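You operate a simulated robot arm through the tools that you are given. There is no shell and no other tool. Be economical: measure what you need, move in short steps, check, and stop when the job is done.

Carry out the task below with a simulated two-armed robot. There is one attempt and no reset: what you move stays moved.

## Task
Take the tin of beans from the worktop over the dishwasher and leave it on the end worktop. Take the cap off the juice carton and lay it down on the worktop over the dishwasher. Take the butter and leave it on the end worktop. Turn the watt dial to 400 w. Open the yellow drawer by the sink, take the purple bowl from the inside of the yellow drawer by the sink and put it on the purple board, then shut the sink. The order is free. Set down upright: tin of beans.

The check looks at the end state, three seconds after you hand in, the way a careful person would. Anything else that was tipped, shoved, dropped, spilled or broken makes it a failure. A push-on lid holds only when it is set on centred and level and pressed home; a screw cap is set on level and turned clockwise until tight.

## Robot
Two 6-joint arms with two-finger parallel grippers on one trunk, on a base that drives. Base frame: it is fixed to the floor where the robot stands at the start and does not move with it; the origin is under the middle of the robot, x ahead of it, y to its left, z up. Units: m, rad, N and s.
The left shoulder is at the start at [0.06, 0.187, 1.172], the right one opposite. Places, roughly: butter (7x5x3 cm) [-1.1, 0.4, 0.8]; end worktop [0.6, -2.6, 0.9]; juice carton [0.5, 0.25, 1]; purple board (13x19x2 cm) [-1.2, 0.2, 0.8]; purple bowl (15x15x7 cm) [0.4, -1.4, 0.5]; tin of beans [0.5, 0, 1]; watt dial [-0.5, 1.4, 1.5]; yellow drawer by the sink [0.4, -1.4, 0.5]. Payload 1.57 kg a hand.
The TCP of each hand is the grasp point between the finger pads, 0.03 m short of the fingertips. In the tool frame z runs along the fingers and y along their closing line. Largest opening 0.11 m; finger width 0.024, thickness 0.012; the body of the gripper, 0.048 by 0.112 m, starts 0.078 m behind the TCP.
Orientation is told as [roll, pitch, yaw] about the base's x, y, z axes, in that order, counted from this pose: with the fingers straight down and closing along the base's y, the tool's x points along the base's -x, its y along +y and its z along -z.

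## Interface
- The arms move only by the tool step_arm. It takes "left_steps", "right_steps" or both (then of equal length, played together; a hand with none holds still); each is a list of rows, each a list of 7 numbers: the opening, from 0 (shut) to 1 (fully open), then the shift along the base's x, y, z in m, then the turn, a rotation vector about the base's x, y, z in rad. In form: [[grip, x, y, z, rx, ry, rz], ...]. A call has 1 to 10 rows; each row is the pose to reach, as a shift and turn from the pose commanded when the call began. Each row takes 0.2 s and may step no farther than 0.05 m and 0.15 rad from the row before; otherwise, or with a gripper value out of range, the whole call is refused. A pose out of reach is approached as far as the arm can. The call stops where the force on the tool passes 40 N (or 10 N more than at its start, if that is more) or the arm is blocked; 0.2 s more then pass. Each finger travels about 0.153 m/s and halts on what it meets, pressing with about 43 N; the grip force reading is that of the motor and also rises with nothing between the fingers. The clock runs only during rows and for 0.2 s after the last one: add rows that repeat a pose to give the fingers time. It gives the time, the measured TCP pose, the force on the tool (base axes), the opening and the grip force at its end, in the units of the frame above (readings bear some noise), with the torque about the TCP (base axes, N m) and any sound that the robot's microphone picked up.
- Cameras (640 x 400 px; columns grow to the right, rows downward): "scene" is now at [0.0167, 0.017, 1.7163]; the picture's right is [0.23, -0.97, 0.00], its down [-0.73, -0.17, -0.66] and it looks along [0.65, 0.15, -0.75] (base axes); focal length 262 px, centre (320, 200). "left" rides on the left gripper at [0.07, -0.016, -0.141] in its tool frame; the picture's right is [0.23, 0.97, 0.00], its down [-0.85, 0.20, -0.48] and it looks along [-0.47, 0.11, 0.88] (tool axes); focal length 222 px, centre (320, 200). "right" rides on the right gripper at [0.07, 0.016, -0.141] in its tool frame; the picture's right is [-0.23, 0.97, 0.00], its down [-0.86, -0.20, -0.48] and it looks along [-0.47, -0.11, 0.88] (tool axes); focal length 222 px, centre (320, 200).
- camera(camera): a new picture of that camera. The clock stands still meanwhile.
- lift_body(by): slides the trunk up (or, below 0, down) by that many m; the arms and the scene camera ride with it, the base frame stays. It gives what a move gives, with no picture.
- roll_base(legs): drives the robot by 1 to 6 legs, each [ahead, left, turn to the left] in m, m and rad, along the robot's own axes; the way and the turn of a leg run together, so that a leg with both is an arc; at most 1.5 m and 3.142 rad a leg. The arms and the cameras ride along, it lands a little off, and it stops where it bumps. It gives what a move gives.
- pan_tilt(pan, tilt): turns the head with the scene camera to pan (to the left, within 1.501 rad either way) and tilt (down, from -0.506 to 1.204), counted from straight ahead of the robot. It gives what a move gives.
- locate(camera, pixels): for up to 12 pixels [column, row] of the newest picture of that camera ("zoom" is the newest enlarged one), the place [x, y, z] in the base frame of the surface seen there, good to about 0.002 m. The clock stands still meanwhile.
- enlarge(camera, box): a new picture of the part [left, top, right, bottom] of that camera's present view, enlarged. The clock stands still meanwhile.
- close_job(): hands the job in; it is judged then, once.

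Go step by step. Measure first, check grasps and placings, and put right what went wrong. The budget is 110 turns and 88 pictures, counting those below and the enlarged ones. Unless the task says otherwise, let go and move clear before handing in.

The tools are called after ">>>" as name(argument=value, ...) on one line, values as JSON. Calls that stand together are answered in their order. step_arm: Moves the arms, as the interface text tells. Its arguments: {"type":"object","properties":{"left_steps":{"type":"array","items":{"type":"array","items":{"type":"number"}}},"right_steps":{"type":"array","items":{"type":"array","items":{"type":"number"}}}},"required":[]} The other tools are called the same way: lift_body (by) slides the trunk up or down; roll_base (legs) drives the base; pan_tilt (pan, tilt) turns the head that bears the scene camera; camera (camera) takes a picture; locate (camera, pixels) gives the place of the surface under pixels of a picture; enlarge (camera, box) takes an enlarged picture of a part of a camera's view; close_job () hands the job in.

At the start:

```text
time: 0.0
left_eef_pos: [0.45, 0.2305, 1.2621]
left_orientation: [0.0, 0.0, -0.001]
left_wrist_force: [-0.1, -0.1, 0.1]
left_torque: [0.0, 0.01, -0.03]
left_opening: 0.1101
left_finger_force: 0.0
right_eef_pos: [0.4562, -0.1044, 1.2838]
right_orientation: [0.001, -0.001, 0.001]
right_wrist_force: [0.0, -0.1, -0.3]
right_torque: [0.04, 0.0, 0.0]
right_opening: 0.1102
right_finger_force: 0.0
trunk travel left (down, up): [-0.8, 0.19]
robot x, y, heading: [-0.0033, 0.0013, -0.002]
head pan, tilt: [0.234, 0.845]
```

scene: 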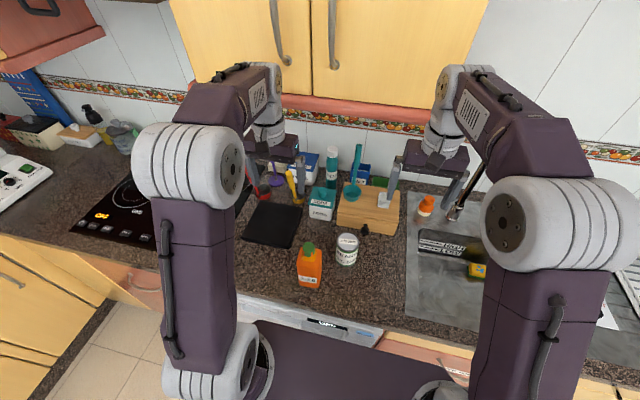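
right: 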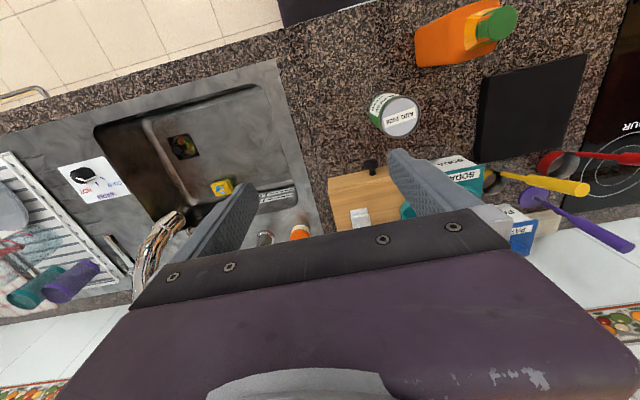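
left: 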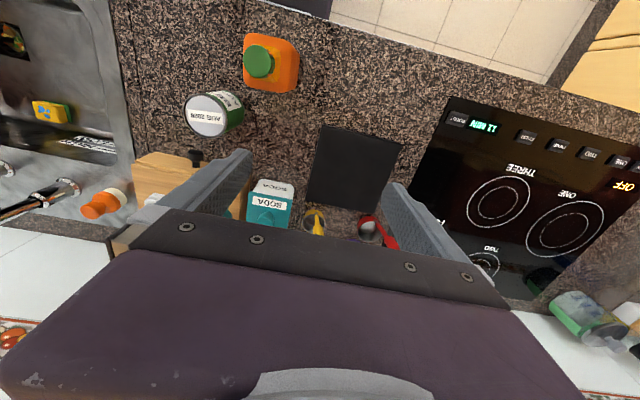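

The scene shows the tin near (346,248) and the carton near (308,265) with a green cap at (308,247). I'll locate them and look closer.

>>> locate(camera="scene", pixels=[[347, 240], [346, 258], [308, 247], [308, 268], [308, 285], [330, 290], [370, 290], [380, 240], [420, 270], [350, 325]])

>>> enlarge(camera="scene", box=[240, 140, 480, 330])

>>> locate(camera="left", pixels=[[258, 61], [205, 115], [185, 115], [228, 118], [297, 60], [270, 35], [290, 90], [245, 65]])

```text
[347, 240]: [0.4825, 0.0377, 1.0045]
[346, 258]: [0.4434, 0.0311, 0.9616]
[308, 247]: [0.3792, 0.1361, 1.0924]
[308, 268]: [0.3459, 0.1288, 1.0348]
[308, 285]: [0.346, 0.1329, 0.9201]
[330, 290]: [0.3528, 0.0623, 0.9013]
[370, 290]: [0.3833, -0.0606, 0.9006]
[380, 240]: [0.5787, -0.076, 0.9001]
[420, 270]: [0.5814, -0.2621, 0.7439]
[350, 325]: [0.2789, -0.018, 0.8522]
```

```text
2.11 times, centred on (360, 235) of scene
```

zoom: 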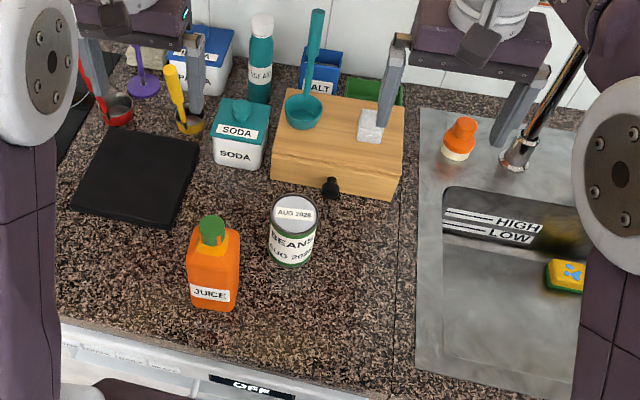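

```text
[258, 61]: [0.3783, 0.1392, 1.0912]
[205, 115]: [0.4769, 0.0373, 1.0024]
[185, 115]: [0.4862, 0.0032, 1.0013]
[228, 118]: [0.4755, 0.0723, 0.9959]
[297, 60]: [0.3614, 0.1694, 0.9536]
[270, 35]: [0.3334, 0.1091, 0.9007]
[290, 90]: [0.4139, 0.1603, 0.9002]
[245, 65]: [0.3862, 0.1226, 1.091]
```

Tin top centre is about (0.48,0.037,1.002), the cap about (0.379,0.138,1.091), and the worktop z=0.900. Next I'll look left for the dial and right for the drawer and end worktop.

>>> pan_tilt(pan=1.5, tilt=0.4)

>>> camera(camera="scene")

>>> pan_tilt(pan=-1.4, tilt=0.55)

>>> camera(camera="scene")

```text
time: 1.4
left_eef_pos: [0.4491, 0.2304, 1.2613]
left_orientation: [0.0, 0.0, 0.002]
left_wrist_force: [-0.4, -0.4, -0.6]
left_torque: [0.01, -0.01, -0.01]
left_opening: 0.1099
left_finger_force: 0.1
right_eef_pos: [0.4557, -0.1046, 1.2852]
right_orientation: [0.001, 0.0, 0.0]
right_wrist_force: [-0.5, 0.6, -0.1]
right_torque: [0.0, -0.02, -0.01]
right_opening: 0.1099
right_finger_force: 0.0
trunk travel left (down, up): [-0.8, 0.19]
robot x, y, heading: [-0.0008, -0.0006, -0.002]
head pan, tilt: [1.499, 0.4]
```

```text
83 pictures are left
```

scene: 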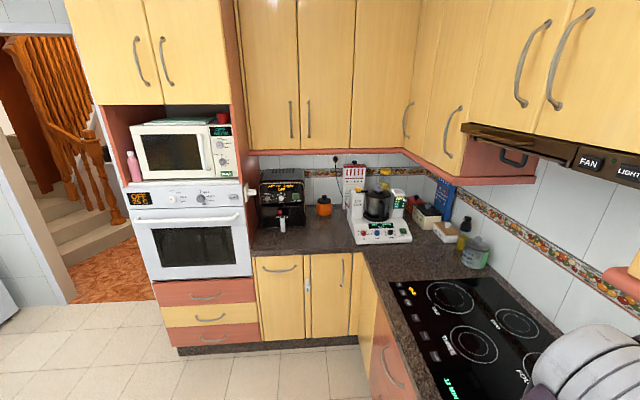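

```text
time: 4.0
left_eef_pos: [0.4488, 0.2299, 1.2608]
left_orientation: [-0.001, -0.001, 0.0]
left_wrist_force: [0.2, 0.6, 0.5]
left_torque: [-0.02, -0.01, 0.0]
left_opening: 0.1099
left_finger_force: 0.1
right_eef_pos: [0.457, -0.1056, 1.2857]
right_orientation: [0.0, -0.001, -0.001]
right_wrist_force: [0.2, -0.3, 0.5]
right_torque: [0.01, -0.01, 0.02]
right_opening: 0.1101
right_finger_force: 0.0
trunk travel left (down, up): [-0.8, 0.19]
robot x, y, heading: [-0.0001, -0.0009, -0.002]
head pan, tilt: [-1.4, 0.55]
```

```text
82 pictures are left
```

scene: 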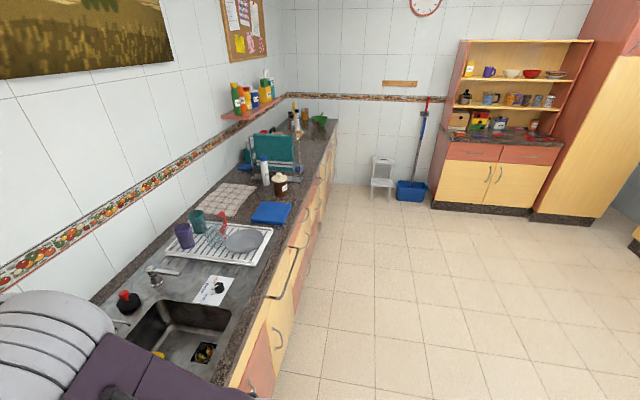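

The counter runs to the right with the drawers under it. I'll enlarge the drawer area and the end worktop.

>>> enlarge(camera="scene", box=[220, 90, 360, 200])

>>> locate(camera="zoom", pixels=[[460, 180], [440, 230], [480, 250], [400, 190], [330, 240], [480, 140], [380, 380], [430, 300], [470, 330], [510, 210]])

>>> enlarge(camera="scene", box=[220, 170, 360, 400])

>>> locate(camera="scene", pixels=[[275, 298], [294, 250], [276, 328], [258, 285], [250, 375], [306, 240], [308, 266], [275, 360], [300, 290], [316, 205], [285, 235], [235, 340]])

```text
3.64 times, centred on (290, 145) of scene
```

zoom: 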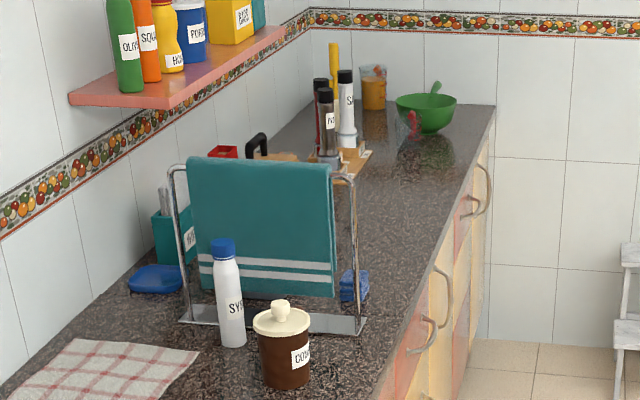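

```text
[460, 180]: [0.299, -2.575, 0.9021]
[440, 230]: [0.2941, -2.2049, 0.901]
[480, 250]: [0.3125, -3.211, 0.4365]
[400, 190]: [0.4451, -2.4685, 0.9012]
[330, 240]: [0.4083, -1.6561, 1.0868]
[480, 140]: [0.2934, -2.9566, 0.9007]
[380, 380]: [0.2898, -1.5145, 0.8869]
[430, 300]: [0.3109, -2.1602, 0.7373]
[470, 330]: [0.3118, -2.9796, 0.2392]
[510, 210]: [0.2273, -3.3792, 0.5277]
```

```text
1.74 times, centred on (290, 285) of scene
```

zoom: 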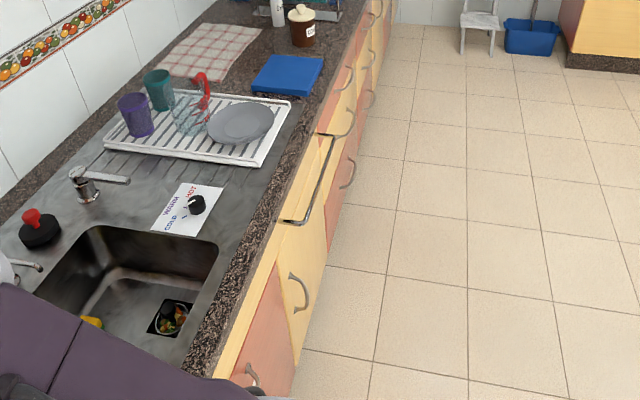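

```text
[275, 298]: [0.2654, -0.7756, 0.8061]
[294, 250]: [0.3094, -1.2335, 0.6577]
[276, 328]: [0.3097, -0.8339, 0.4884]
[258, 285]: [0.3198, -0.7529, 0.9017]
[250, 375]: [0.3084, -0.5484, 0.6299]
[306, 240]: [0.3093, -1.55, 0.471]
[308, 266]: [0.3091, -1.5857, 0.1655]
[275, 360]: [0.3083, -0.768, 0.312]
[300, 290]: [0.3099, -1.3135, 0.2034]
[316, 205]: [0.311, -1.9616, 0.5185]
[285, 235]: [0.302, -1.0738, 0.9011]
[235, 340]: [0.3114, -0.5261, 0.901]
```

The worktop at the far end is z≈0.90, and the drawer faces are at x≈0.31. I'll start with the cap, so I'm looking closely at the carton with the left wrist camera.

>>> enlarge(camera="left", box=[170, 10, 330, 150])

>>> locate(camera="zoom", pixels=[[355, 160], [355, 205], [355, 225], [400, 210], [470, 190], [320, 130], [480, 130], [470, 290], [330, 310], [400, 320], [320, 250], [430, 110]])

>>> pan_tilt(pan=0.2, tilt=0.85)

>>> enlarge(camera="scene", box=[260, 200, 380, 310])

```text
2.86 times, centred on (250, 80) of left
```

zoom: 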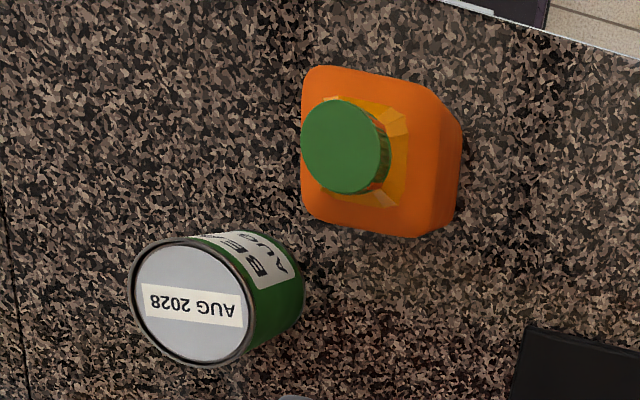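

```text
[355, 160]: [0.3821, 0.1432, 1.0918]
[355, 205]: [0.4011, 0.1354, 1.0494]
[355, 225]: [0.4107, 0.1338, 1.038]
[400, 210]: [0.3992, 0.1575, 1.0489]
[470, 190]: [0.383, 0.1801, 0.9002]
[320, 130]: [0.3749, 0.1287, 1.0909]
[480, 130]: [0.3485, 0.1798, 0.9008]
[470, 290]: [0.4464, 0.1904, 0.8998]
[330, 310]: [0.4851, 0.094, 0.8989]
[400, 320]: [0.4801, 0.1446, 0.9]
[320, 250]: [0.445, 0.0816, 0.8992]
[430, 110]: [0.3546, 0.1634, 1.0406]
```

```text
time: 5.6
left_eef_pos: [0.449, 0.2306, 1.262]
left_orientation: [-0.001, 0.001, -0.001]
left_wrist_force: [-0.9, -0.2, -0.8]
left_torque: [0.03, 0.0, -0.03]
left_opening: 0.11
left_finger_force: 0.0
right_eef_pos: [0.4571, -0.1061, 1.2841]
right_orientation: [-0.001, 0.0, 0.0]
right_wrist_force: [0.6, -0.7, 0.7]
right_torque: [-0.02, 0.01, 0.0]
right_opening: 0.1102
right_finger_force: 0.0
trunk travel left (down, up): [-0.8, 0.19]
robot x, y, heading: [-0.0022, -0.0011, 0.004]
head pan, tilt: [0.201, 0.85]
```

```text
3.64 times, centred on (320, 255) of scene
```

zoom: 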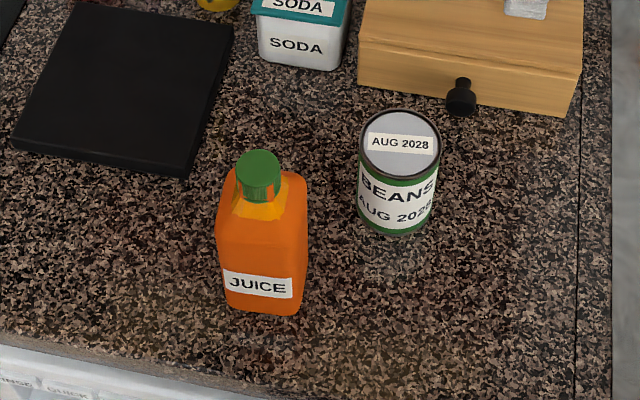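

The carton body is about 6×6 cm, centred near (0.38,0.138), with the shoulder at z≈1.04 and the cap from about 1.06 to 1.091. I'll check the carton's yaw.

>>> locate(camera="zoom", pixels=[[230, 240], [285, 248], [255, 245], [302, 230], [259, 160], [240, 165], [278, 165], [398, 140], [365, 140], [436, 140], [400, 118], [220, 215]])

>>> step_arm(left_steps=[[1, -0.03, 0.0, 0.0, 0, -0.14, 0], [1, -0.06, 0, 0.0, 0, -0.28, 0], [1, -0.09, 0, 0, 0, -0.42, 0], [1, -0.12, 0, 0, 0, -0.56, 0], [1, -0.15, 0, 0, 0, -0.7, 0], [1, -0.18, 0, 0, 0, -0.84, 0], [1, -0.2, 0, 0, 0, -0.98, 0]])

>>> camera(camera="scene")

```text
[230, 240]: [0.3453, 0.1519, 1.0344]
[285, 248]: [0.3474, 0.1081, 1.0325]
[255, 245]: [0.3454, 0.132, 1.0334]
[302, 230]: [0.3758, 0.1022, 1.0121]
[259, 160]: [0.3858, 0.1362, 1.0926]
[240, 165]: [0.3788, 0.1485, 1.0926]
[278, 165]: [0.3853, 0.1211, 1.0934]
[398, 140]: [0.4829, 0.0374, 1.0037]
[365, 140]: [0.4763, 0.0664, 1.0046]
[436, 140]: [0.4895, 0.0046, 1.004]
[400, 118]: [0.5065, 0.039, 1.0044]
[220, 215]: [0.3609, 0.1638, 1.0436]
```

```text
time: 7.2
left_eef_pos: [0.2495, 0.3448, 1.2871]
left_orientation: [-0.004, -0.983, -0.011]
left_wrist_force: [-3.3, 1.1, 1.3]
left_torque: [-0.05, -0.11, 0.0]
left_opening: 0.11
left_finger_force: 0.0
left hand out of reach, approached as far as the arm can: row 4, 5, 6, 7
right_eef_pos: [0.4553, -0.1055, 1.2853]
right_orientation: [0.0, -0.001, -0.001]
right_wrist_force: [-0.2, 0.2, 0.4]
right_torque: [0.02, 0.02, 0.02]
right_opening: 0.1101
right_finger_force: 0.0
trunk travel left (down, up): [-0.8, 0.19]
robot x, y, heading: [-0.001, -0.0015, 0.002]
head pan, tilt: [0.201, 0.85]
```

```text
77 pictures are left
```

scene: 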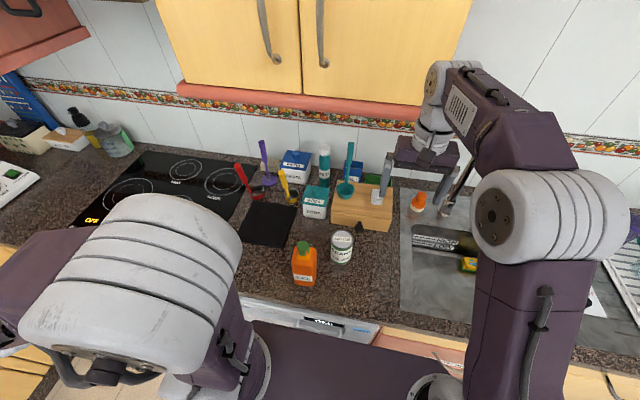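

The left hand is too close to the body for a tilted grasp, so I'll back the base off 0.25 m.

>>> roll_base(legs=[[-0.25, 0, 0]])

```text
time: 9.1
left_eef_pos: [0.0023, 0.3458, 1.2861]
left_orientation: [-0.006, -0.981, 0.001]
left_wrist_force: [1.3, 0.1, -0.3]
left_torque: [-0.01, 0.06, 0.0]
left_opening: 0.11
left_finger_force: 0.0
right_eef_pos: [0.2098, -0.1059, 1.2832]
right_orientation: [0.0, 0.003, 0.001]
right_wrist_force: [0.4, 0.6, 0.3]
right_torque: [-0.02, 0.03, 0.0]
right_opening: 0.1101
right_finger_force: 0.1
trunk travel left (down, up): [-0.8, 0.19]
robot x, y, heading: [-0.2461, -0.0008, 0.006]
head pan, tilt: [0.201, 0.85]
```

>>> step_arm(left_steps=[[1, 0.04, 0, 0, 0, 0, 0], [1, 0.08, 0, 0, 0, 0, 0], [1, 0.12, 0, 0, 0, 0, 0], [1, 0.16, 0, 0, 0, 0, 0], [1, 0.16, 0, 0, 0, 0, 0]])

```text
time: 10.2
left_eef_pos: [0.1607, 0.3458, 1.2855]
left_orientation: [-0.004, -0.98, 0.002]
left_wrist_force: [0.2, 0.1, 0.5]
left_torque: [0.01, 0.02, 0.0]
left_opening: 0.1101
left_finger_force: 0.0
right_eef_pos: [0.2075, -0.1054, 1.2843]
right_orientation: [0.002, 0.0, 0.001]
right_wrist_force: [0.6, -0.4, 0.1]
right_torque: [-0.01, 0.02, 0.05]
right_opening: 0.1102
right_finger_force: 0.1
trunk travel left (down, up): [-0.8, 0.19]
robot x, y, heading: [-0.2486, 0.0004, -0.002]
head pan, tilt: [0.201, 0.85]
```

>>> step_arm(left_steps=[[1, 0.0143, -0.0261, -0.0292, 0, 0, 0], [1, 0.0285, -0.0522, -0.0584, 0, 0, 0], [1, 0.0428, -0.0784, -0.0876, 0, 0, 0], [1, 0.057, -0.1045, -0.1168, 0, 0, 0], [1, 0.0713, -0.1306, -0.146, 0, 0, 0], [1, 0.0855, -0.1568, -0.1752, 0, 0, 0], [1, 0.0998, -0.1829, -0.2044, 0, 0, 0], [1, 0.114, -0.209, -0.2335, 0, 0, 0], [1, 0.114, -0.209, -0.2335, 0, 0, 0]])

>>> camera(camera="scene")

>>> camera(camera="left")

```text
time: 12.2
left_eef_pos: [0.2907, 0.2146, 1.071]
left_orientation: [-0.128, -0.958, 0.059]
left_wrist_force: [1.1, 0.8, 0.6]
left_torque: [-0.03, 0.01, 0.01]
left_opening: 0.1101
left_finger_force: 0.2
left hand out of reach, approached as far as the arm can: row 3, 4, 5, 6, 7, 8, 9
right_eef_pos: [0.2084, -0.1048, 1.2833]
right_orientation: [-0.001, 0.001, -0.001]
right_wrist_force: [-0.2, -0.5, 0.1]
right_torque: [-0.04, 0.0, 0.02]
right_opening: 0.11
right_finger_force: 0.1
trunk travel left (down, up): [-0.8, 0.19]
robot x, y, heading: [-0.248, 0.0027, 0.0]
head pan, tilt: [0.201, 0.85]
```

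```text
76 pictures are left
```

scene: 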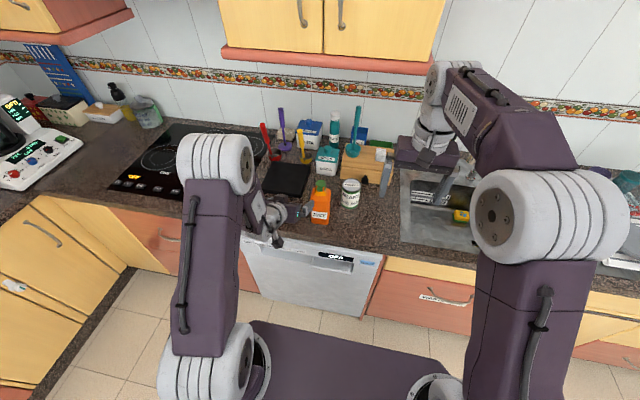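

```text
75 pictures are left
```

left: 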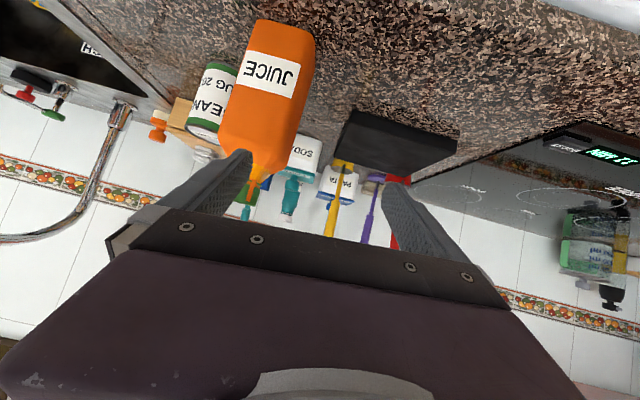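

The failure looks like the left wrist sitting too near its shoulder. I'll raise the trunk and shift the base left and a bit ahead so both hands reach the carton.

>>> lift_body(by=0.185)

>>> roll_base(legs=[[0.12, 0.15, 0]])

```text
time: 14.3
left_eef_pos: [0.2917, 0.2147, 1.2575]
left_orientation: [-0.126, -0.956, 0.06]
left_wrist_force: [0.2, 0.5, -0.5]
left_torque: [-0.02, 0.01, 0.0]
left_opening: 0.1098
left_finger_force: 0.0
right_eef_pos: [0.209, -0.1041, 1.4688]
right_orientation: [0.001, -0.001, 0.0]
right_wrist_force: [-0.5, -0.6, 0.6]
right_torque: [-0.03, 0.02, 0.03]
right_opening: 0.1102
right_finger_force: 0.2
trunk travel left (down, up): [-0.985, 0.005]
robot x, y, heading: [-0.2521, 0.0035, -0.004]
head pan, tilt: [0.201, 0.85]
```

```text
time: 15.8
left_eef_pos: [0.4088, 0.3598, 1.2597]
left_orientation: [-0.122, -0.958, 0.054]
left_wrist_force: [0.1, 0.3, 0.4]
left_torque: [0.03, 0.01, 0.05]
left_opening: 0.1099
left_finger_force: 0.0
right_eef_pos: [0.3236, 0.0403, 1.4698]
right_orientation: [0.004, -0.003, 0.0]
right_wrist_force: [0.2, -1.4, 0.7]
right_torque: [0.05, 0.01, 0.0]
right_opening: 0.11
right_finger_force: 0.1
trunk travel left (down, up): [-0.985, 0.005]
robot x, y, heading: [-0.1254, 0.1477, -0.001]
head pan, tilt: [0.201, 0.85]
```

>>> step_arm(left_steps=[[1, -0.03, -0.03, -0.0, 0.01, 0, 0.006], [1, -0.06, -0.06, -0.01, 0.02, 0, 0.012], [1, -0.09, -0.09, -0.02, 0.03, 0, 0.02], [1, -0.12, -0.12, -0.04, 0.04, 0, 0.026], [1, -0.134, -0.15, -0.065, 0.05, 0, 0.033], [1, -0.134, -0.18, -0.1, 0.06, 0, 0.04], [1, -0.134, -0.205, -0.135, 0.069, 0, 0.046], [1, -0.134, -0.223, -0.17, 0.069, 0, 0.046], [1, -0.134, -0.223, -0.205, 0.069, 0, 0.046], [1, -0.134, -0.223, -0.205, 0.069, 0, 0.046]])

>>> camera(camera="left")

```text
time: 18.1
left_eef_pos: [0.3295, 0.3202, 1.053]
left_orientation: [-0.359, -0.888, 0.229]
left_wrist_force: [-0.2, 0.1, 0.0]
left_torque: [0.0, 0.01, -0.02]
left_opening: 0.1101
left_finger_force: 0.1
left hand out of reach, approached as far as the arm can: row 1, 2, 3, 4, 5, 6, 7, 8, 9, 10
right_eef_pos: [0.326, 0.0441, 1.47]
right_orientation: [0.0, 0.0, 0.001]
right_wrist_force: [-0.3, 0.5, 0.2]
right_torque: [-0.01, -0.02, 0.01]
right_opening: 0.1098
right_finger_force: 0.0
trunk travel left (down, up): [-0.985, 0.005]
robot x, y, heading: [-0.126, 0.149, -0.001]
head pan, tilt: [0.201, 0.85]
```

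```text
74 pictures are left
```

left: 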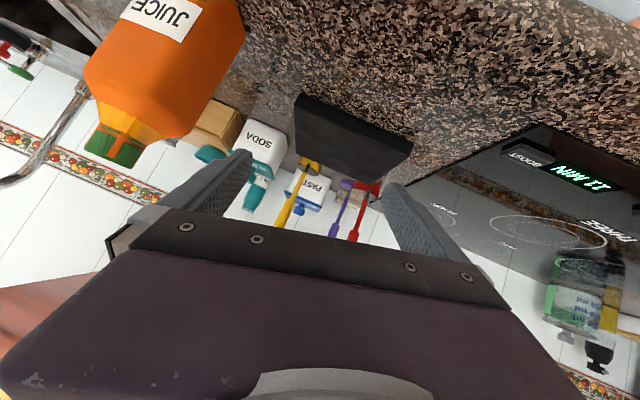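

The left arm is still folded too tightly here, so I'll back off another 0.15 m and retry.

>>> roll_base(legs=[[-0.16, 0, 0]])

```text
time: 19.5
left_eef_pos: [0.1706, 0.3215, 1.0516]
left_orientation: [-0.359, -0.88, 0.229]
left_wrist_force: [0.6, -0.6, 0.5]
left_torque: [-0.01, 0.01, 0.0]
left_opening: 0.11
left_finger_force: 0.1
right_eef_pos: [0.1675, 0.0436, 1.4671]
right_orientation: [0.0, 0.005, 0.0]
right_wrist_force: [0.4, 0.2, 0.1]
right_torque: [-0.03, 0.01, 0.02]
right_opening: 0.1101
right_finger_force: 0.0
trunk travel left (down, up): [-0.985, 0.005]
robot x, y, heading: [-0.2933, 0.1539, -0.005]
head pan, tilt: [0.201, 0.85]
```

>>> step_arm(left_steps=[[1, 0.02, -0.03, 0, 0.05, 0, 0.01], [1, 0.04, -0.06, 0, 0.1, 0, 0.02], [1, 0.06, -0.09, 0, 0.15, 0, 0.03], [1, 0.08, -0.12, 0, 0.2, 0, 0.04], [1, 0.1, -0.15, 0.003, 0.229, 0, 0.048], [1, 0.105, -0.184, 0.003, 0.229, 0, 0.048], [1, 0.105, -0.184, 0.003, 0.229, 0, 0.048]])

```text
time: 21.1
left_eef_pos: [0.3022, 0.33, 1.0508]
left_orientation: [-0.112, -0.895, -0.036]
left_wrist_force: [-0.8, -0.2, 0.0]
left_torque: [0.01, 0.02, -0.02]
left_opening: 0.1101
left_finger_force: 0.1
left hand out of reach, approached as far as the arm can: row 1, 2, 3, 4, 5, 6, 7
right_eef_pos: [0.1619, 0.044, 1.4688]
right_orientation: [-0.001, 0.0, -0.001]
right_wrist_force: [-0.4, 0.0, 0.4]
right_torque: [0.0, -0.04, 0.01]
right_opening: 0.1099
right_finger_force: 0.1
trunk travel left (down, up): [-0.985, 0.005]
robot x, y, heading: [-0.2951, 0.1512, -0.002]
head pan, tilt: [0.201, 0.85]
```

The tilted grasp looks limited when the hand is well below its shoulder. I'll raise the left hand relative to the trunk, then lower the trunk so the hand works at shoulder height.

>>> step_arm(left_steps=[[1, -0.0, 0, 0.05, 0, 0, 0], [1, -0.01, 0, 0.1, 0, 0, 0], [1, -0.02, 0, 0.15, 0, 0, 0], [1, -0.03, 0, 0.2, 0, 0, 0], [1, -0.04, 0, 0.25, 0, 0, 0], [1, -0.05, 0, 0.3, 0, 0, 0], [1, -0.06, 0, 0.35, 0, 0, 0], [1, -0.07, 0, 0.4, 0, 0, 0], [1, -0.08, 0, 0.45, 0, 0, 0], [1, -0.08, 0, 0.45, 0, 0, 0]])

>>> lift_body(by=-0.4)

>>> roll_base(legs=[[0.13, -0.1, 0]])

```text
refused: row 2 steps farther than a row can; nothing moved
```

```text
time: 22.7
left_eef_pos: [0.3029, 0.3309, 0.9307]
left_orientation: [-0.11, -0.909, -0.035]
left_wrist_force: [-36.3, 2.1, 35.3]
left_torque: [2.2, 0.33, 1.83]
left_opening: 0.1096
left_finger_force: 0.0
right_eef_pos: [0.1587, 0.0439, 1.3447]
right_orientation: [0.0, -0.003, 0.001]
right_wrist_force: [0.5, 0.3, -0.1]
right_torque: [0.04, 0.08, 0.0]
right_opening: 0.1102
right_finger_force: 0.0
trunk travel left (down, up): [-0.86, 0.13]
robot x, y, heading: [-0.2934, 0.1518, 0.002]
head pan, tilt: [0.201, 0.85]
stopped: the force on the tool passed its limit (the readings are from after the stop); the commanded pose is now the measured one
```

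```text
time: 24.1
left_eef_pos: [0.4371, 0.2266, 0.9321]
left_orientation: [-0.109, -0.91, -0.043]
left_wrist_force: [-3.0, -2.0, 7.4]
left_torque: [0.31, -0.13, -0.04]
left_opening: 0.1064
left_finger_force: 0.0
right_eef_pos: [0.2911, -0.0591, 1.3444]
right_orientation: [0.0, -0.002, -0.006]
right_wrist_force: [-0.4, 0.6, 0.3]
right_torque: [0.02, 0.0, 0.01]
right_opening: 0.1098
right_finger_force: 0.0
trunk travel left (down, up): [-0.86, 0.13]
robot x, y, heading: [-0.162, 0.0481, -0.008]
head pan, tilt: [0.201, 0.85]
```

The arm step was refused, so the trunk lowered the left hand onto the worktop, and the base then slid it beside the carton. I'll check for damage.

>>> camera(camera="scene")

>>> camera(camera="left")

```text
73 pictures are left
```

scene: 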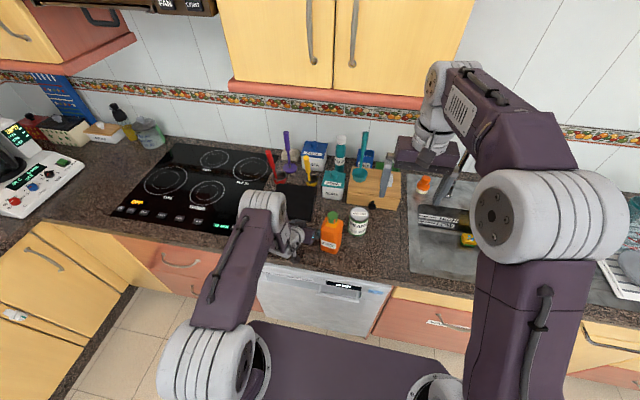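

```text
72 pictures are left
```

left: 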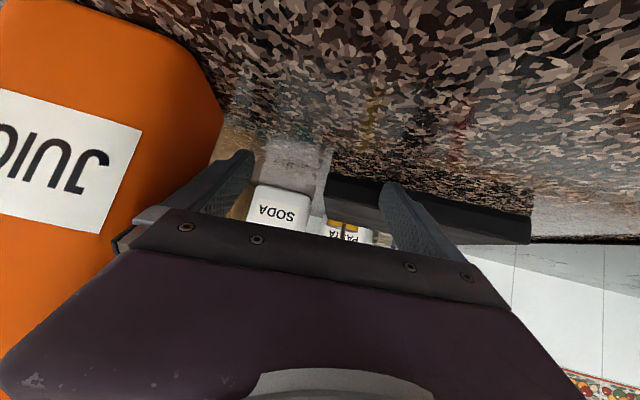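

Nothing has tipped and the carton is still standing. I'll pull the left hand back along its axis and up.

>>> step_arm(left_steps=[[1, -0.025, 0.005, 0.03, 0, 0, 0], [1, -0.05, 0.01, 0.06, 0, 0, 0], [1, -0.07, 0.01, 0.1, 0, 0, 0], [1, -0.09, 0.01, 0.14, 0, 0, 0], [1, -0.11, 0.01, 0.18, 0, 0, 0], [1, -0.13, 0.01, 0.22, 0, 0, 0]])

```text
time: 25.5
left_eef_pos: [0.3116, 0.2382, 1.1609]
left_orientation: [-0.123, -0.904, -0.035]
left_wrist_force: [-0.4, 0.2, 0.8]
left_torque: [0.01, -0.02, 0.01]
left_opening: 0.11
left_finger_force: 0.0
left hand out of reach, approached as far as the arm can: row 1, 2, 3, 4, 5, 6
right_eef_pos: [0.2917, -0.0592, 1.3446]
right_orientation: [0.0, -0.001, -0.006]
right_wrist_force: [1.0, 0.0, 1.1]
right_torque: [0.0, -0.01, -0.01]
right_opening: 0.1101
right_finger_force: 0.1
trunk travel left (down, up): [-0.86, 0.13]
robot x, y, heading: [-0.1619, 0.0483, -0.005]
head pan, tilt: [0.201, 0.85]
```

>>> step_arm(left_steps=[[1, 0, 0, 0.045, 0, 0, 0], [1, 0, 0, 0.09, 0, 0, 0], [1, 0, 0, 0.135, 0, 0, 0], [1, 0, 0, 0.18, 0, 0, 0], [1, 0, 0, 0.225, 0, 0, 0], [1, 0, 0, 0.225, 0.03, 0, 0.06]])

```text
time: 26.9
left_eef_pos: [0.3179, 0.2389, 1.3858]
left_orientation: [-0.057, -0.909, -0.02]
left_wrist_force: [1.0, 0.2, -0.4]
left_torque: [-0.01, 0.0, -0.01]
left_opening: 0.1098
left_finger_force: 0.0
right_eef_pos: [0.2936, -0.0576, 1.3422]
right_orientation: [0.0, 0.002, -0.005]
right_wrist_force: [0.3, 0.0, 0.0]
right_torque: [-0.05, 0.01, -0.01]
right_opening: 0.1101
right_finger_force: 0.1
trunk travel left (down, up): [-0.86, 0.13]
robot x, y, heading: [-0.16, 0.051, -0.009]
head pan, tilt: [0.201, 0.85]
```

>>> lift_body(by=-0.25)

```text
time: 29.5
left_eef_pos: [0.3158, 0.239, 1.1352]
left_orientation: [-0.06, -0.91, -0.022]
left_wrist_force: [0.9, -1.0, -0.3]
left_torque: [0.01, 0.0, -0.02]
left_opening: 0.11
left_finger_force: 0.2
right_eef_pos: [0.2935, -0.0595, 1.0929]
right_orientation: [0.0, 0.002, -0.006]
right_wrist_force: [0.4, -0.3, -0.8]
right_torque: [-0.02, 0.0, -0.01]
right_opening: 0.1099
right_finger_force: 0.1
trunk travel left (down, up): [-0.61, 0.38]
robot x, y, heading: [-0.163, 0.052, -0.01]
head pan, tilt: [0.201, 0.85]
```

Next I'll move the left hand to pre-grasp, in line with the carton (target 0.28, 0.138, 1.05).

>>> step_arm(left_steps=[[1, -0.035, -0.02, 0, 0.0, 0, 0], [1, -0.045, -0.055, -0.02, 0.01, 0, 0.02], [1, -0.045, -0.08, -0.05, 0.02, 0, 0.03], [1, -0.045, -0.1, -0.08, 0.03, 0, 0.05], [1, -0.045, -0.1, -0.08, 0.03, 0, 0.05]])

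>>> camera(camera="left")

>>> camera(camera="scene")

```text
time: 30.7
left_eef_pos: [0.2735, 0.1407, 1.0541]
left_orientation: [-0.011, -0.906, -0.011]
left_wrist_force: [0.0, -0.1, -1.1]
left_torque: [0.0, 0.0, -0.03]
left_opening: 0.11
left_finger_force: 0.0
right_eef_pos: [0.2924, -0.0592, 1.0929]
right_orientation: [-0.001, 0.0, -0.007]
right_wrist_force: [-0.3, 0.7, 0.3]
right_torque: [-0.01, -0.01, 0.0]
right_opening: 0.1099
right_finger_force: 0.0
trunk travel left (down, up): [-0.61, 0.38]
robot x, y, heading: [-0.1641, 0.0499, -0.005]
head pan, tilt: [0.201, 0.85]
```

```text
71 pictures are left
```

left: 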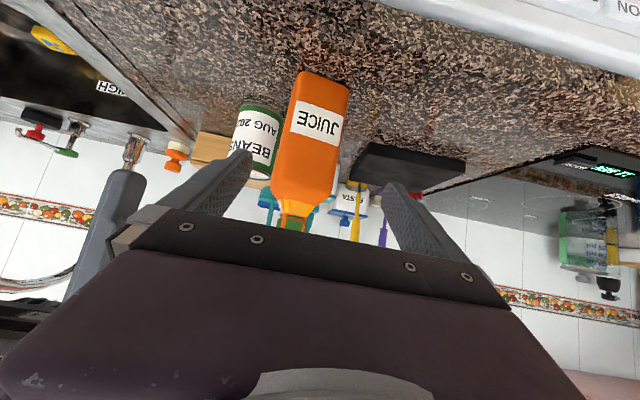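

```text
70 pictures are left
```

scene: 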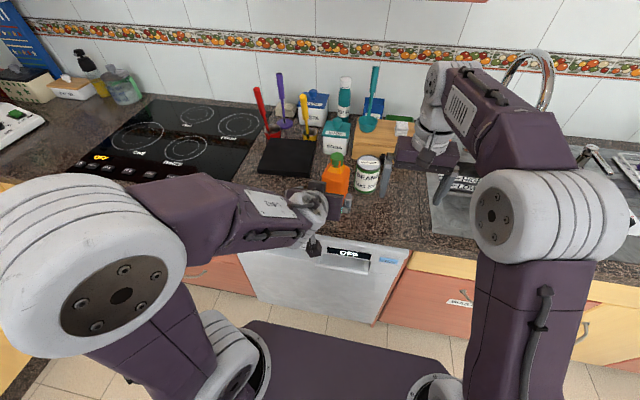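

The pose is reachable now. I'll recheck the carton's position in both views.

>>> locate(camera="left", pixels=[[300, 80], [345, 95], [280, 190], [330, 195], [305, 215], [315, 130]])

>>> locate(camera="scene", pixels=[[336, 158], [331, 160], [341, 160], [368, 160]])

```text
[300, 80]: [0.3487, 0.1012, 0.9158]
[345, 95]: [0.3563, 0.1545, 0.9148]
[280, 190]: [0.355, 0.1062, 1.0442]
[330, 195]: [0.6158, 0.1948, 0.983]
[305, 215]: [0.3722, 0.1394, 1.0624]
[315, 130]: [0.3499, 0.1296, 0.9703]
```

```text
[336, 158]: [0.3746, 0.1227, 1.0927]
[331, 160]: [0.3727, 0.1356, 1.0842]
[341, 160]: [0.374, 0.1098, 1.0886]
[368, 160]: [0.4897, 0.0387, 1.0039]
```

The carton shifted about 1 cm and now sits near (0.38,0.125) with yaw ≈ -0.14. I'll advance and grip its body.

>>> step_arm(left_steps=[[1, 0.01, -0.012, -0.01, 0, 0, -0.1], [1, 0.035, -0.015, -0.025, 0, 0, -0.14], [1, 0.07, -0.015, -0.045, 0, 0, -0.14], [1, 0.105, -0.015, -0.069, 0, 0, -0.14], [0.55, 0.105, -0.015, -0.069, 0, 0, -0.14], [0.5, 0.105, -0.015, -0.069, 0, 0, -0.14], [0.4, 0.105, -0.015, -0.069, 0, 0, -0.14], [0.4, 0.105, -0.015, -0.069, 0, 0, -0.14]])

>>> camera(camera="scene")

>>> camera(camera="right")

```text
time: 32.5
left_eef_pos: [0.3782, 0.1233, 0.9843]
left_orientation: [-0.005, -0.904, -0.15]
left_wrist_force: [-0.1, 0.7, 0.8]
left_torque: [0.01, -0.01, 0.04]
left_opening: 0.068
left_finger_force: 42.8
right_eef_pos: [0.294, -0.0586, 1.0927]
right_orientation: [-0.002, 0.002, -0.005]
right_wrist_force: [0.6, 0.2, -0.8]
right_torque: [0.02, 0.02, 0.01]
right_opening: 0.1101
right_finger_force: 0.0
trunk travel left (down, up): [-0.61, 0.38]
robot x, y, heading: [-0.1653, 0.0481, -0.005]
head pan, tilt: [0.201, 0.85]
```

```text
69 pictures are left
```

scene: 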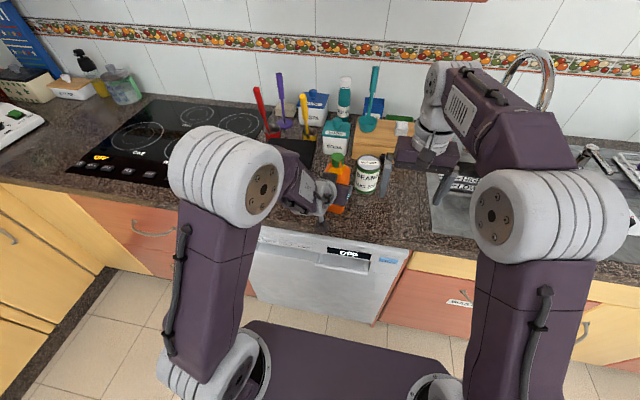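

```text
68 pictures are left
```

right: 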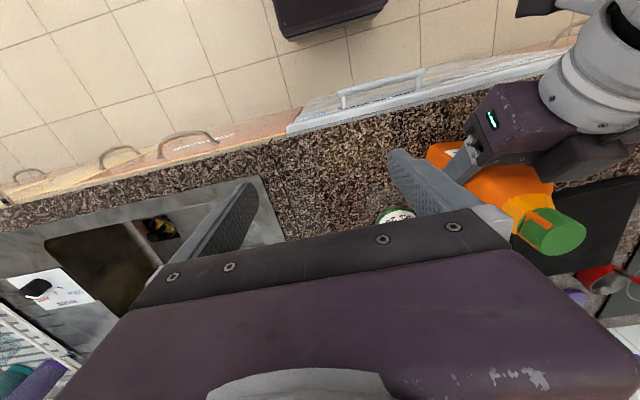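

The carton is held at an opening of 0.068. I'll measure the cap position with close views.

>>> enlarge(camera="right", box=[490, 170, 610, 270])

>>> locate(camera="zoom", pixels=[[435, 270], [500, 260], [380, 270], [440, 215], [350, 270], [250, 280]])

>>> enlarge(camera="scene", box=[300, 140, 380, 220])

>>> locate(camera="zoom", pixels=[[290, 95], [250, 95], [330, 100], [290, 120], [290, 75], [290, 140]])

```text
4.00 times, centred on (550, 220) of right
```

zoom: 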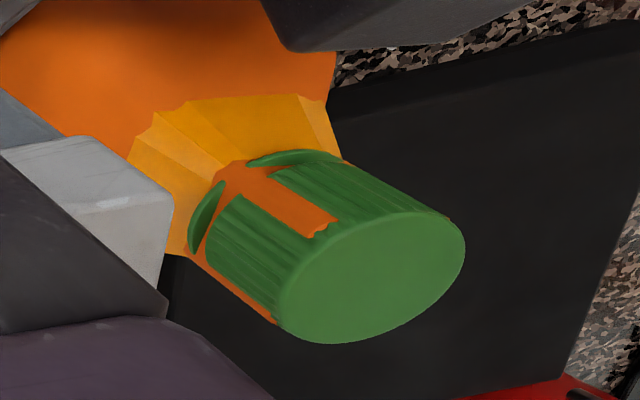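

```text
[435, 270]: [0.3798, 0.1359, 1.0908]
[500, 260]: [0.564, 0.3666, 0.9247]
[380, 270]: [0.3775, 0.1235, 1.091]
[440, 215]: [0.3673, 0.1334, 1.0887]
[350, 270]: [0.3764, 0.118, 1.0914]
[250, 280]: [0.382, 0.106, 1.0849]
```

```text
5.00 times, centred on (340, 180) of scene
```

zoom: 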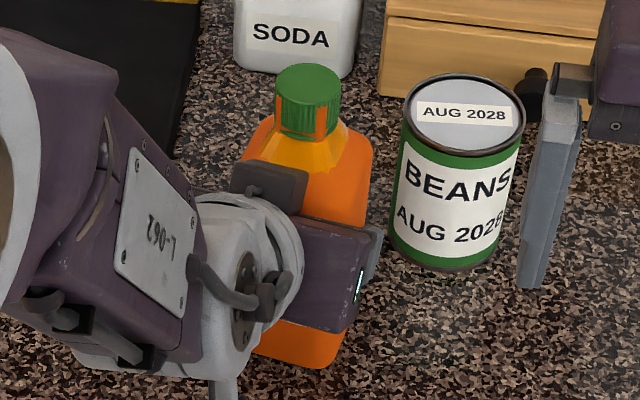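

```text
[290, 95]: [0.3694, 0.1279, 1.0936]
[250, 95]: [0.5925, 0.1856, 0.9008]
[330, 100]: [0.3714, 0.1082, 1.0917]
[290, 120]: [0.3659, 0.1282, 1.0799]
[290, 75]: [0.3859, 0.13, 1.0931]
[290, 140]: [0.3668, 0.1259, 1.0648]
```

The ridged screw cap is centred at about (0.381,0.122), z 1.06–1.092. I'll bring the right hand above it, pre-turned clockwise by 1.2 rad.

>>> step_arm(right_steps=[[0.6, 0, 0, 0.04, 0, 0, -0.14], [0.6, 0.01, 0.03, 0.075, 0, 0, -0.28], [0.6, 0.03, 0.06, 0.075, 0, 0, -0.42], [0.6, 0.05, 0.09, 0.075, 0, 0, -0.56], [0.6, 0.07, 0.12, 0.075, 0, 0, -0.7], [0.6, 0.087, 0.15, 0.075, 0, 0, -0.84], [0.6, 0.087, 0.18, 0.075, 0, 0, -0.98], [0.6, 0.087, 0.18, 0.075, 0, 0, -1.12], [0.6, 0.087, 0.18, 0.075, 0, 0, -1.2], [0.6, 0.087, 0.18, 0.075, 0, 0, -1.2]])

>>> camera(camera="right")

```text
time: 34.7
left_eef_pos: [0.3776, 0.1231, 0.9833]
left_orientation: [-0.006, -0.904, -0.148]
left_wrist_force: [-0.3, 0.3, -4.6]
left_torque: [0.0, 0.03, 0.01]
left_opening: 0.0678
left_finger_force: 42.6
right_eef_pos: [0.3028, 0.0789, 1.1218]
right_orientation: [-0.002, 0.001, -1.157]
right_wrist_force: [-0.1, 0.0, -0.3]
right_torque: [0.01, 0.05, 0.0]
right_opening: 0.0658
right_finger_force: 0.0
right hand out of reach, approached as far as the arm can: row 3, 4, 5, 6, 7, 8, 9, 10
trunk travel left (down, up): [-0.61, 0.38]
robot x, y, heading: [-0.1643, 0.0495, -0.008]
head pan, tilt: [0.201, 0.85]
```

```text
65 pictures are left
```

right: 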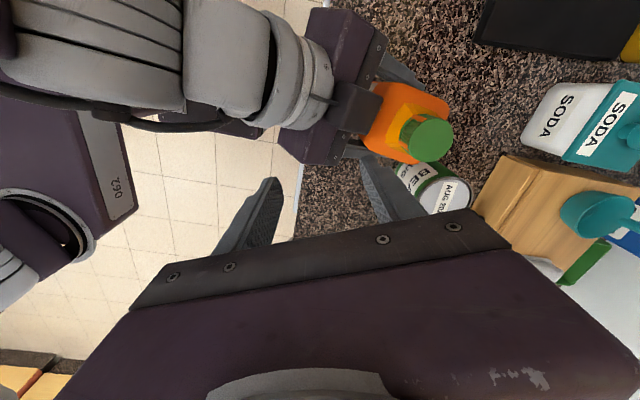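

The right hand can't reach the cap from here (limit about 0.6 m shoulder to wrist). I'll release the carton, retreat, reposition the base slightly and raise the trunk 0.1 m.

>>> step_arm(left_steps=[[0.6, 0, 0, 0, 0, 0, 0], [0.9, 0, 0, 0, 0, 0, 0], [1, 0, 0, 0, 0, 0, 0], [1, -0.035, 0, 0.027, 0, 0, 0], [1, -0.07, 0, 0.053, 0, 0, 0], [1, -0.105, 0, 0.08, 0, 0, 0]])

>>> lift_body(by=0.1)

>>> roll_base(legs=[[0.02, 0.05, 0]])

```text
time: 36.1
left_eef_pos: [0.2701, 0.1226, 1.0669]
left_orientation: [-0.011, -0.907, -0.15]
left_wrist_force: [0.1, 0.7, 0.3]
left_torque: [0.02, 0.0, -0.02]
left_opening: 0.1098
left_finger_force: 0.1
right_eef_pos: [0.3007, 0.0779, 1.1218]
right_orientation: [0.002, 0.001, -1.155]
right_wrist_force: [0.6, -0.6, 0.5]
right_torque: [0.0, -0.02, -0.01]
right_opening: 0.0662
right_finger_force: 0.1
trunk travel left (down, up): [-0.61, 0.38]
robot x, y, heading: [-0.1637, 0.0493, -0.009]
head pan, tilt: [0.201, 0.85]
```

```text
time: 37.4
left_eef_pos: [0.2728, 0.1229, 1.1672]
left_orientation: [-0.011, -0.904, -0.148]
left_wrist_force: [-0.7, -0.2, -0.4]
left_torque: [-0.03, 0.01, 0.04]
left_opening: 0.1099
left_finger_force: 0.0
right_eef_pos: [0.3037, 0.0776, 1.2218]
right_orientation: [0.0, 0.001, -1.155]
right_wrist_force: [0.7, -0.3, -0.9]
right_torque: [0.02, 0.02, 0.01]
right_opening: 0.0658
right_finger_force: 0.1
trunk travel left (down, up): [-0.71, 0.28]
robot x, y, heading: [-0.1613, 0.0481, -0.005]
head pan, tilt: [0.201, 0.85]
```

```text
time: 38.4
left_eef_pos: [0.2903, 0.17, 1.1687]
left_orientation: [-0.003, -0.909, -0.154]
left_wrist_force: [-0.3, -0.5, 0.2]
left_torque: [0.03, 0.0, 0.01]
left_opening: 0.1101
left_finger_force: 0.1
right_eef_pos: [0.3204, 0.1241, 1.2238]
right_orientation: [0.001, 0.002, -1.158]
right_wrist_force: [0.3, -1.0, 0.0]
right_torque: [0.04, -0.02, 0.04]
right_opening: 0.0659
right_finger_force: 0.0
trunk travel left (down, up): [-0.71, 0.28]
robot x, y, heading: [-0.1387, 0.0979, -0.005]
head pan, tilt: [0.201, 0.85]
```

The hands are close to each other. I'll move the right one aside and take the left to pre-grasp.

>>> step_arm(right_steps=[[0.6, 0.02, -0.03, 0.03, 0, 0, 0], [0.6, 0.04, -0.07, 0.03, 0, 0, 0], [0.6, 0.06, -0.11, 0.03, 0, 0, 0], [0.6, 0.06, -0.13, 0.03, 0, 0, 0], [0.6, 0.06, -0.13, 0.03, 0, 0, 0], [0.6, 0.06, -0.13, 0.03, 0, 0, 0]], left_steps=[[1, 0, 0, 0, 0, 0, 0], [1, 0, 0, 0, 0, 0, 0], [1, 0, 0, 0, 0, 0, 0], [1, -0.01, -0.015, -0.035, 0, 0, 0], [1, -0.015, -0.03, -0.07, 0, 0, 0], [1, -0.015, -0.045, -0.105, 0, 0, 0]])

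```text
time: 39.8
left_eef_pos: [0.2822, 0.1223, 1.0596]
left_orientation: [-0.009, -0.904, -0.152]
left_wrist_force: [-0.4, 0.1, -0.3]
left_torque: [-0.01, -0.01, 0.0]
left_opening: 0.11
left_finger_force: 0.0
left hand out of reach, approached as far as the arm can: row 5, 6
right_eef_pos: [0.3604, -0.008, 1.236]
right_orientation: [-0.003, 0.002, -1.157]
right_wrist_force: [0.4, -0.3, 0.2]
right_torque: [0.02, 0.01, -0.01]
right_opening: 0.066
right_finger_force: 0.0
right hand out of reach, approached as far as the arm can: row 1, 2, 3, 4, 5, 6
trunk travel left (down, up): [-0.71, 0.28]
robot x, y, heading: [-0.1408, 0.0983, -0.005]
head pan, tilt: [0.201, 0.85]
```

>>> step_arm(left_steps=[[1, 0.025, 0, -0.02, 0, 0, 0], [1, 0.05, 0, -0.038, 0, 0, 0], [1, 0.075, 0, -0.056, 0, 0, 0], [1, 0.098, 0, -0.075, 0, 0, 0], [1, 0.098, 0, -0.075, 0, 0, 0]])

```text
time: 41.0
left_eef_pos: [0.3833, 0.1186, 0.9911]
left_orientation: [0.006, -0.903, -0.162]
left_wrist_force: [0.2, -0.3, 0.5]
left_torque: [-0.02, 0.02, 0.01]
left_opening: 0.11
left_finger_force: 0.1
left hand out of reach, approached as far as the arm can: row 3, 4, 5
right_eef_pos: [0.3582, -0.0076, 1.2381]
right_orientation: [0.001, 0.002, -1.158]
right_wrist_force: [-0.9, -0.5, 0.9]
right_torque: [0.02, -0.06, 0.01]
right_opening: 0.0659
right_finger_force: 0.0
trunk travel left (down, up): [-0.71, 0.28]
robot x, y, heading: [-0.1414, 0.0994, -0.008]
head pan, tilt: [0.201, 0.85]
```

>>> step_arm(left_steps=[[0.7, 0, 0, 0, 0, 0, 0], [0.5, 0, 0, 0, 0, 0, 0], [0.4, 0, 0, 0, 0, 0, 0], [0.4, 0, 0, 0, 0, 0, 0], [0.4, 0, 0, 0, 0, 0, 0], [0.4, 0, 0, 0, 0, 0, 0]], right_steps=[[0.6, 0.005, 0.02, -0.03, 0, 0, 0], [0.6, 0.01, 0.045, -0.06, 0, 0, 0], [0.6, 0.015, 0.075, -0.09, 0, 0, 0], [0.6, 0.02, 0.105, -0.095, 0, 0, 0], [0.6, 0.023, 0.128, -0.1, 0, 0, 0], [0.6, 0.023, 0.128, -0.1, 0, 0, 0]])

>>> camera(camera="right")

>>> camera(camera="scene")

```text
time: 42.4
left_eef_pos: [0.3809, 0.1202, 0.9916]
left_orientation: [0.004, -0.904, -0.161]
left_wrist_force: [-0.4, 0.6, 1.3]
left_torque: [-0.27, -0.13, 0.02]
left_opening: 0.068
left_finger_force: 42.4
right_eef_pos: [0.3735, 0.1177, 1.1361]
right_orientation: [0.0, 0.002, -1.157]
right_wrist_force: [0.5, -0.3, 0.3]
right_torque: [-0.01, -0.02, 0.0]
right_opening: 0.066
right_finger_force: 0.1
right hand out of reach, approached as far as the arm can: row 5, 6
trunk travel left (down, up): [-0.71, 0.28]
robot x, y, heading: [-0.1417, 0.0978, -0.006]
head pan, tilt: [0.201, 0.85]
```

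```text
64 pictures are left
```

right: 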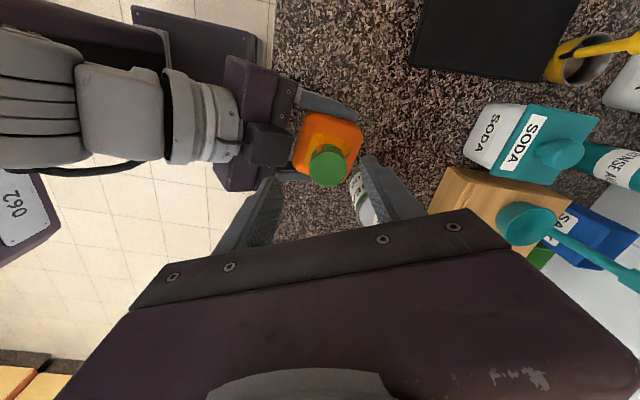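

```text
63 pictures are left
```

scene: 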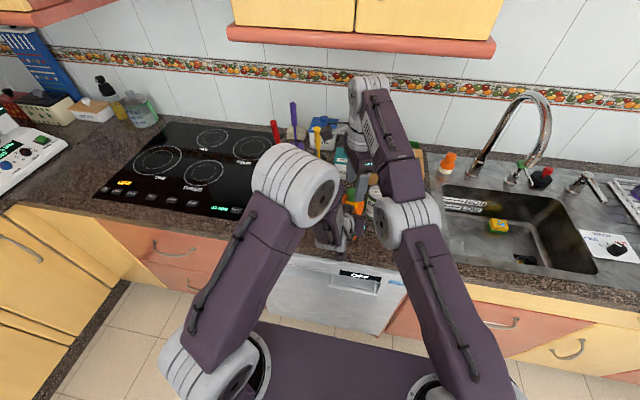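

>>> locate(camera="right", pixels=[[328, 165], [312, 165], [346, 165], [328, 148], [328, 183]])

```text
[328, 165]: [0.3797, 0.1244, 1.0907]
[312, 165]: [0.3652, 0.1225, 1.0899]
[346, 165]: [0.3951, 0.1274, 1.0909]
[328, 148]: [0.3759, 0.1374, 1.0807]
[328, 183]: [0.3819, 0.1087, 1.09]
```

>>> step_arm(right_steps=[[0.6, 0.0065, 0.005, -0.02, 0, 0, 0], [0.6, 0.0065, 0.005, -0.044, 0, 0, 0], [0.6, 0.0065, 0.005, -0.044, 0, 0, 0], [0.25, 0.0065, 0.005, -0.044, 0, 0, 0], [0.15, 0.0065, 0.005, -0.044, 0, 0, 0], [0.15, 0.0065, 0.005, -0.044, 0, 0, 0]])

```text
time: 42.9
left_eef_pos: [0.3811, 0.1195, 0.9921]
left_orientation: [0.003, -0.902, -0.156]
left_wrist_force: [-0.5, 0.5, 1.2]
left_torque: [-0.36, 0.23, -0.09]
left_opening: 0.0676
left_finger_force: 43.1
right_eef_pos: [0.3814, 0.123, 1.1139]
right_orientation: [0.009, -0.001, -1.158]
right_wrist_force: [0.2, -1.4, 5.8]
right_torque: [-0.07, 0.32, 0.0]
right_opening: 0.0665
right_finger_force: 0.4
right hand out of reach, approached as far as the arm can: row 2
trunk travel left (down, up): [-0.71, 0.28]
robot x, y, heading: [-0.1446, 0.0978, -0.009]
head pan, tilt: [0.201, 0.85]
stopped in row 2 (right hand): the force on the tool passed its limit (the readings are from after the stop); the commanded pose is now the measured one
```

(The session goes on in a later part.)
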